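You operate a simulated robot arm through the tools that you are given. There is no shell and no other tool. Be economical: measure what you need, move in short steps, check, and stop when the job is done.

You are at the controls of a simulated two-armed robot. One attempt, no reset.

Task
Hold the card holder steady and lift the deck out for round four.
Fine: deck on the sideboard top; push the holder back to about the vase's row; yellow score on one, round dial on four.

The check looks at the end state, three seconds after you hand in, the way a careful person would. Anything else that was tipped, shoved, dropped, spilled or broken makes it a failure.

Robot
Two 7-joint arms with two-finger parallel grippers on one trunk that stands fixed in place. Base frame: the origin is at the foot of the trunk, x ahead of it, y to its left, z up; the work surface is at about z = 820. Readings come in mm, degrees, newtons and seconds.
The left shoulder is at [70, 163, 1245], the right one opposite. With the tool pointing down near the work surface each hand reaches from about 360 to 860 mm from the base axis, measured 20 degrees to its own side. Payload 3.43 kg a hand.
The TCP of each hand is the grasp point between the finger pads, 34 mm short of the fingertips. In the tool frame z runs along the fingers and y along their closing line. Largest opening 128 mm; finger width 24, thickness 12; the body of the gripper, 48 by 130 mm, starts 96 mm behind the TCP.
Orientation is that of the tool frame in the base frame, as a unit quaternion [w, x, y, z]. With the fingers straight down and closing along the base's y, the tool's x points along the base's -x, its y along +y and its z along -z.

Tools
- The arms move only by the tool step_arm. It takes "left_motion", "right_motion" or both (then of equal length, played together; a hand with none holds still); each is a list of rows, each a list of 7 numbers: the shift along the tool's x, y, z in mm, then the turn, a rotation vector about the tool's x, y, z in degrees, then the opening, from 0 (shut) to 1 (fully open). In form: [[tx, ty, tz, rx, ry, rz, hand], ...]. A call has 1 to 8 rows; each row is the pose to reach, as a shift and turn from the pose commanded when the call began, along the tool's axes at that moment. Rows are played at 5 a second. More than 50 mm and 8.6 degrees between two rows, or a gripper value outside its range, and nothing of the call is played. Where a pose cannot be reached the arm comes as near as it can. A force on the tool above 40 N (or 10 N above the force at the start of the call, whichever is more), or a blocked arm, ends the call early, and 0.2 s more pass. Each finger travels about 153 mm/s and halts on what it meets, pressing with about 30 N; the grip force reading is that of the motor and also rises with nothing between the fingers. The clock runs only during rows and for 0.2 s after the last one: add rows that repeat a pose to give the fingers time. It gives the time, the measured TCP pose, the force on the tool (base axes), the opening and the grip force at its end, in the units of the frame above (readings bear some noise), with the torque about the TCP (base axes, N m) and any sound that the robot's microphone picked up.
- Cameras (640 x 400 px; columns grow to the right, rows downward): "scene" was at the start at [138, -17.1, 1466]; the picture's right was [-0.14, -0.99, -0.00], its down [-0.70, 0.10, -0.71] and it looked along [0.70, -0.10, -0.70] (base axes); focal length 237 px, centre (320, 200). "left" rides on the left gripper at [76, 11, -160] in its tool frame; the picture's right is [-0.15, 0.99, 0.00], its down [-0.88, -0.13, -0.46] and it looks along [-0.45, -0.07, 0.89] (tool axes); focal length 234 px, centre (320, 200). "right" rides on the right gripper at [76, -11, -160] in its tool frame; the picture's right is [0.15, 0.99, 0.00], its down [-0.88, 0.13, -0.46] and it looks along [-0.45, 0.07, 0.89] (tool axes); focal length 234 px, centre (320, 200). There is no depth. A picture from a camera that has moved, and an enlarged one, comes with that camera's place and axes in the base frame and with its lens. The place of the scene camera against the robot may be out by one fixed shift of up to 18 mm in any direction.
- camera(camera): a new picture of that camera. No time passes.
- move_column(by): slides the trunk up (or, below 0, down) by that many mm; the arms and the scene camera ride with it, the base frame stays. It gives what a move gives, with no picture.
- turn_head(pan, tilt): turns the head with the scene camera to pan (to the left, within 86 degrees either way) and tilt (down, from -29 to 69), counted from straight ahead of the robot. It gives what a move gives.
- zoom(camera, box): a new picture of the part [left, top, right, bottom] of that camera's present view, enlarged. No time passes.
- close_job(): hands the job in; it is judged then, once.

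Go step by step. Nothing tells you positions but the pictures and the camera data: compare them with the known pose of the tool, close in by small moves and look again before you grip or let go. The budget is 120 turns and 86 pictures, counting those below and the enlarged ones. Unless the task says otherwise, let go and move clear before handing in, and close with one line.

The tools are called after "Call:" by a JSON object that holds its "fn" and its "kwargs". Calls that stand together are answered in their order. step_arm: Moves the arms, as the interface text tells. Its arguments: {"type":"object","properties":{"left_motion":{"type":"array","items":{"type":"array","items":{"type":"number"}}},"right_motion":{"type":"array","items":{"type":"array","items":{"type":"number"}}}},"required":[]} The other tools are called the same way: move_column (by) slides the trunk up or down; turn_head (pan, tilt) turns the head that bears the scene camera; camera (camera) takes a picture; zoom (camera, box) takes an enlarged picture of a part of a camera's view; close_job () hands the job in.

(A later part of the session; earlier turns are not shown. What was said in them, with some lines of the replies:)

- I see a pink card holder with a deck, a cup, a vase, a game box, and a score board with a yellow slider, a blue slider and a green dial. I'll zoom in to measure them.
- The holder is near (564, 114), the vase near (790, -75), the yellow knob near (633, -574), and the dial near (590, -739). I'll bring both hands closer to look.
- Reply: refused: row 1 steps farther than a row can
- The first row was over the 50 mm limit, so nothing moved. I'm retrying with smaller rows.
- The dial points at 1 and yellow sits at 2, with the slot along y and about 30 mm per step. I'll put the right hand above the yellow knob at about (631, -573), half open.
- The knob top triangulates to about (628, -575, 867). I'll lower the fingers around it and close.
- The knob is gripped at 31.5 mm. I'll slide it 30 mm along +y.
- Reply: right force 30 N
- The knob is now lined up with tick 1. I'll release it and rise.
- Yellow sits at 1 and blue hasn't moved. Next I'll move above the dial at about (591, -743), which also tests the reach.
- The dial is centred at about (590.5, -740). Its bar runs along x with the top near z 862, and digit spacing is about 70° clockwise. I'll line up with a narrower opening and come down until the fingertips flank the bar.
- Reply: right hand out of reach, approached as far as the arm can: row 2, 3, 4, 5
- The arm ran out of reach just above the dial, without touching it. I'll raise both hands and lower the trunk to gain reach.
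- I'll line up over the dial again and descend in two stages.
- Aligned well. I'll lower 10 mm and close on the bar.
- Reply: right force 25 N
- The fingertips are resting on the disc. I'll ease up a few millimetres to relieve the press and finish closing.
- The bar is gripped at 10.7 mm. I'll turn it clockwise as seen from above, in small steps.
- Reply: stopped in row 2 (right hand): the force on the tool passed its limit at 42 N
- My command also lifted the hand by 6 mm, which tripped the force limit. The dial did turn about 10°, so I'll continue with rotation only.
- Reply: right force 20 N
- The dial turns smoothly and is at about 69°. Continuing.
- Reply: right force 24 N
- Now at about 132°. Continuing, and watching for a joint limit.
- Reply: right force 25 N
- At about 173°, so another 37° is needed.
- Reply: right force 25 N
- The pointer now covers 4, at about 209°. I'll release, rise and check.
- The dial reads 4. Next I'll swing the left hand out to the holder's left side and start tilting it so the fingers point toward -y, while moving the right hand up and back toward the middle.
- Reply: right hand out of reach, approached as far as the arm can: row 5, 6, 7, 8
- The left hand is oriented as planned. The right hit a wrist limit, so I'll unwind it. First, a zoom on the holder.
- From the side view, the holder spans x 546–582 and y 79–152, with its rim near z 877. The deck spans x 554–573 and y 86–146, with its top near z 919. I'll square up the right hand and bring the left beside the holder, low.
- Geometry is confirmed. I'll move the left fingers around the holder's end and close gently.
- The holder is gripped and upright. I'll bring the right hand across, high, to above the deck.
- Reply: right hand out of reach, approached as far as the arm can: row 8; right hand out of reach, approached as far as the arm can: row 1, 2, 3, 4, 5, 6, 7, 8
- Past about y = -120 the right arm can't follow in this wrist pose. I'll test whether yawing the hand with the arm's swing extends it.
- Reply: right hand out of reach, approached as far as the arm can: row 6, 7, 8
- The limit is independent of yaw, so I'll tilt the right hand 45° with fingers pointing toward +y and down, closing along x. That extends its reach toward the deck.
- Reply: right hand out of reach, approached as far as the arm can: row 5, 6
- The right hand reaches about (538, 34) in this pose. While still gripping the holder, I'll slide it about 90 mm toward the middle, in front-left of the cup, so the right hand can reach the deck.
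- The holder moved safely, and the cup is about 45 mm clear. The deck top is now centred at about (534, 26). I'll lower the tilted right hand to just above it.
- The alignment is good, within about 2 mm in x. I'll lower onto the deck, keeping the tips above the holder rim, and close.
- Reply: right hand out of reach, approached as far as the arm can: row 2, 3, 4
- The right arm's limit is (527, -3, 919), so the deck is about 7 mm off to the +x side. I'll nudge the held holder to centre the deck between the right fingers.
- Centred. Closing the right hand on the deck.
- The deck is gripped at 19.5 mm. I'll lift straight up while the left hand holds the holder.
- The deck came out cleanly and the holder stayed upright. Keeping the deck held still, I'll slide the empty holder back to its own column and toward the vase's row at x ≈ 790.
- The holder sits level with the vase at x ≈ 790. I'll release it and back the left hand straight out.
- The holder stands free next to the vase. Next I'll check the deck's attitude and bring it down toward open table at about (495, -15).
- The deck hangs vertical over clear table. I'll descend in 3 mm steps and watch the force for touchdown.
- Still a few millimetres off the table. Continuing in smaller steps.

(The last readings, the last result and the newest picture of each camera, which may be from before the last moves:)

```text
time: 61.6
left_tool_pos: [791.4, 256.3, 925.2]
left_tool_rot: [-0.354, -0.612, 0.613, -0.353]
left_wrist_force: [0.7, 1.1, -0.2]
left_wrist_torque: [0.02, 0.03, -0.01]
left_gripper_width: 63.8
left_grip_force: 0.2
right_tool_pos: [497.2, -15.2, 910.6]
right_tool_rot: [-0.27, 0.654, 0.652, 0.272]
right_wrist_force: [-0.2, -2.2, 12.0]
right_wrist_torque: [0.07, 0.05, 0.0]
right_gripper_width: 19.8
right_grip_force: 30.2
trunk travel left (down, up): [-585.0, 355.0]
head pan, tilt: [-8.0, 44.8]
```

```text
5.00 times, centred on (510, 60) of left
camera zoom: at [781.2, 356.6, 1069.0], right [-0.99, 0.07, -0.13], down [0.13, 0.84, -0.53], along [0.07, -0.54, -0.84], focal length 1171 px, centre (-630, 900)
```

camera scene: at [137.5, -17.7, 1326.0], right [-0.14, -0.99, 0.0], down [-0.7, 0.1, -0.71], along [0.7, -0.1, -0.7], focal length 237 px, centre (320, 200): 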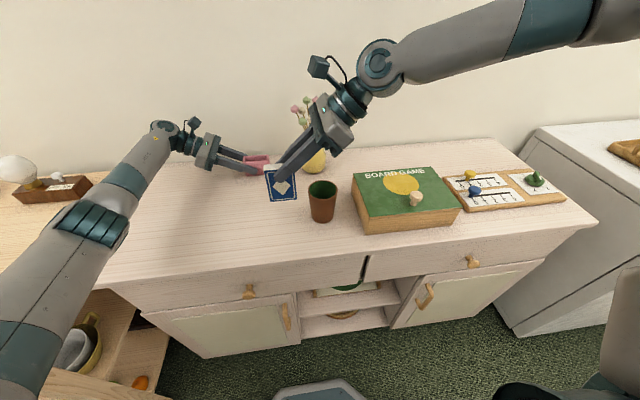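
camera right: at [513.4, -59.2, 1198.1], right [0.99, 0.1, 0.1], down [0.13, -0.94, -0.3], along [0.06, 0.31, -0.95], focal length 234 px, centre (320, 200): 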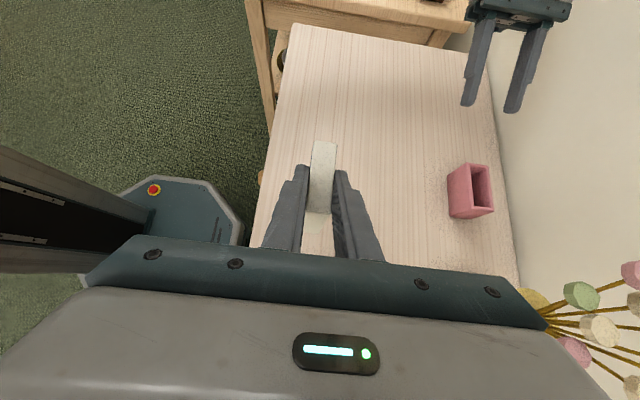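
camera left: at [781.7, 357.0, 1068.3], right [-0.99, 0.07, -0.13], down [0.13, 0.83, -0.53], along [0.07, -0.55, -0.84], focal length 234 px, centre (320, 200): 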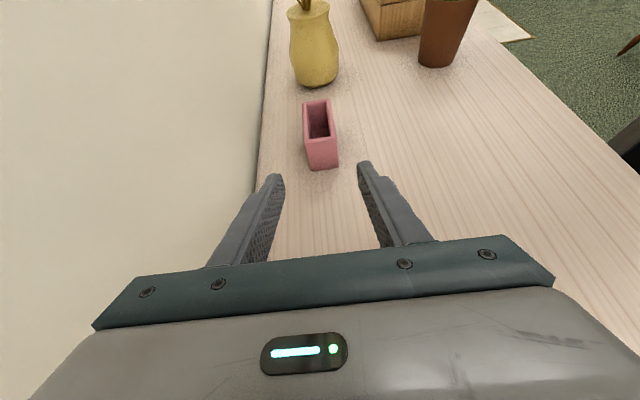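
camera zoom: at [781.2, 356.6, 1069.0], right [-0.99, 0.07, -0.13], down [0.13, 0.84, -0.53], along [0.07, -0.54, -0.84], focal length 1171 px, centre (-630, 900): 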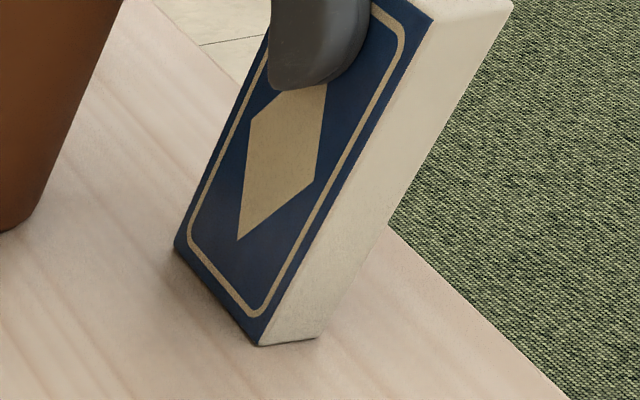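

The deck is down, with a 12 N contact. I'll open slowly and back out along the finger line.

Call:
{"fn": "step_arm", "kwargs": {"right_motion": [[-0.5, 0, 0.5, 0, 0, 0, 0.14], [-0.5, 0, 0.5, 0, 0, 0, 0.16], [-0.5, 0, 0.5, 0, 0, 0, 0.18], [-0.5, 0, 0.5, 0, 0, 0, 0.21], [-0.5, 0, 0.5, 0, 0, 0, 0.27], [-0.5, 0, 0.5, 0, 0, 0, 0.34], [-0.5, 0, 0.5, 0, 0, 0, 0.34]]}}

Call:
{"fn": "zoom", "kwargs": {"camera": "left", "box": [440, 0, 580, 100]}}

Call:
{"fn": "camera", "kwargs": {"camera": "right"}}

```text
time: 63.2
left_tool_pos: [792.7, 256.7, 924.3]
left_tool_rot: [0.354, 0.613, -0.612, 0.354]
left_wrist_force: [0.6, -0.1, 0.9]
left_wrist_torque: [0.03, -0.03, 0.0]
left_gripper_width: 63.9
left_grip_force: 0.1
right_tool_pos: [496.8, -15.6, 907.9]
right_tool_rot: [-0.271, 0.655, 0.652, 0.27]
right_wrist_force: [0.2, 0.1, 0.5]
right_wrist_torque: [0.06, 0.0, 0.01]
right_gripper_width: 43.4
right_grip_force: 0.0
trunk travel left (down, up): [-585.0, 355.0]
head pan, tilt: [-8.0, 44.8]
```

```text
4.00 times, centred on (510, 50) of left
camera zoom: at [782.0, 356.8, 1068.1], right [-0.99, 0.07, -0.13], down [0.13, 0.84, -0.53], along [0.07, -0.55, -0.84], focal length 937 px, centre (-440, 800)
```

zoom: 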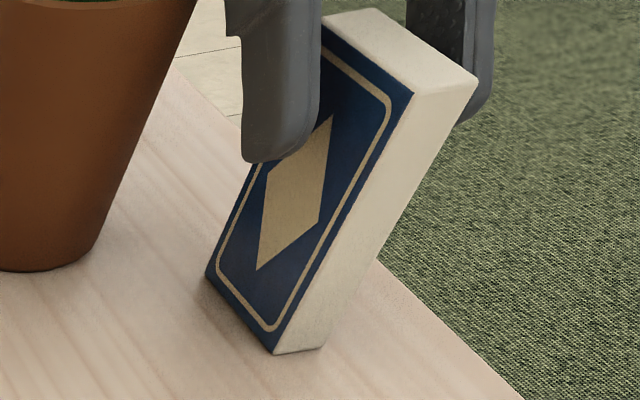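

```text
22 pictures are left
camera right: at [486.5, -75.4, 1074.7], right [0.99, 0.1, 0.1], down [0.13, -0.94, -0.3], along [0.06, 0.31, -0.95], focal length 234 px, centre (320, 200)
```

right: 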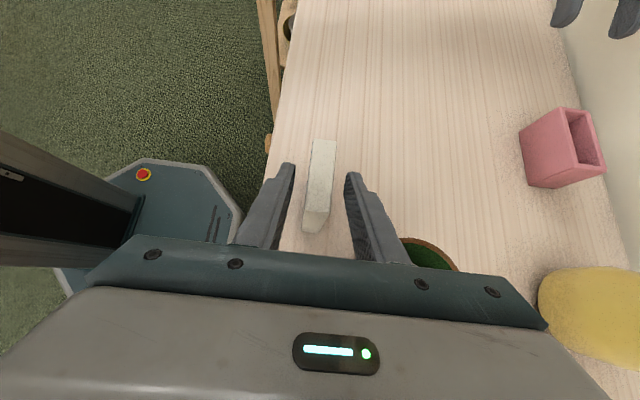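

The deck stands on its own. I'll withdraw the right hand up and away, and move the left clear too.

Call:
{"fn": "step_arm", "kwargs": {"right_motion": [[0, 0, -15, 0, 0, 0, 0.34], [0, 0, -35, 0, 0, 0, 0.34], [0, 0, -60, 0, 0, 0, 0.34], [0, 0, -90, 0, 0, 0, 0.34], [20, 0, -120, 0, 0, 0, 0.34], [45, 0, -150, 0, 0, 0, 0.34], [60, 0, -180, 0, 0, 0, 0.34]], "left_motion": [[0, 0, -15, 0, 0, 0, 0.5], [0, 0, -30, 0, 0, 0, 0.5], [5, 0, -45, 0, 0, 0, 0.5], [20, 0, -50, 0, 0, 0, 0.5], [40, 0, -50, 0, 0, 0, 0.5], [60, 0, -50, 0, 0, 0, 0.5], [80, 0, -50, 0, 0, 0, 0.5]]}}

Call:
{"fn": "camera", "kwargs": {"camera": "scene"}}

Call:
{"fn": "zoom", "kwargs": {"camera": "scene", "box": [430, 150, 580, 230]}}

Call:
{"fn": "zoom", "kwargs": {"camera": "scene", "box": [200, 130, 360, 250]}}

```text
time: 64.8
left_tool_pos: [788.3, 258.7, 1021.3]
left_tool_rot: [0.353, 0.613, -0.612, 0.354]
left_wrist_force: [-0.3, 0.0, 0.6]
left_wrist_torque: [-0.01, 0.02, 0.0]
left_gripper_width: 63.9
left_grip_force: 0.0
right_tool_pos: [495.5, -102.0, 1080.7]
right_tool_rot: [-0.272, 0.654, 0.652, 0.27]
right_wrist_force: [-0.8, 0.0, -0.1]
right_wrist_torque: [0.0, -0.01, -0.04]
right_gripper_width: 43.4
right_grip_force: 0.0
trunk travel left (down, up): [-585.0, 355.0]
head pan, tilt: [-8.0, 44.8]
```

```text
21 pictures are left
camera scene: at [136.9, -17.8, 1326.1], right [-0.14, -0.99, 0.0], down [-0.7, 0.1, -0.71], along [0.7, -0.1, -0.7], focal length 237 px, centre (320, 200)
```

scene: 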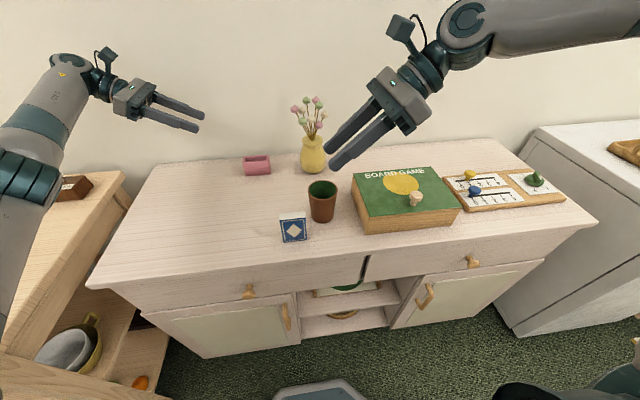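

```text
4.27 times, centred on (505, 190) of scene
camera zoom: at [136.9, -17.8, 1326.1], right [-0.14, -0.99, 0.0], down [-0.7, 0.1, -0.71], along [0.7, -0.1, -0.7], focal length 1010 px, centre (-469, 243)
```

zoom: 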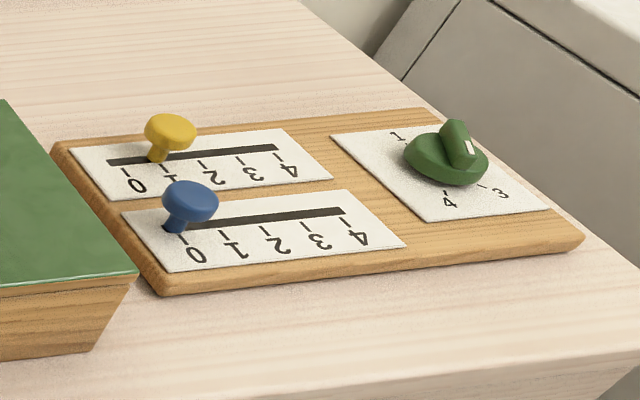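

```text
3.33 times, centred on (280, 190) of scene
camera zoom: at [136.9, -17.8, 1326.1], right [-0.14, -0.99, 0.0], down [-0.7, 0.1, -0.71], along [0.7, -0.1, -0.7], focal length 789 px, centre (453, 233)
```

zoom: 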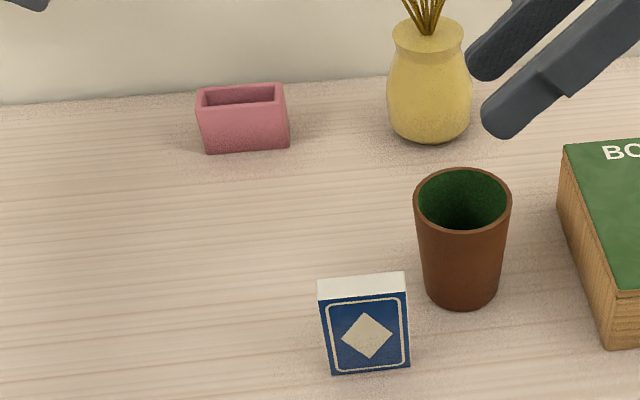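

The deck stands on the sideboard top, the empty holder is level with the vase, yellow is on 1 and the dial is on 4. Nothing else has moved and both hands are clear, so I'm handing in.

Call:
{"fn": "close_job", "kwargs": {}}

```text
The job is handed in.
```

The deck is out and standing on the sideboard, the holder is back in the vase's row, yellow is on one and the round dial is on four.
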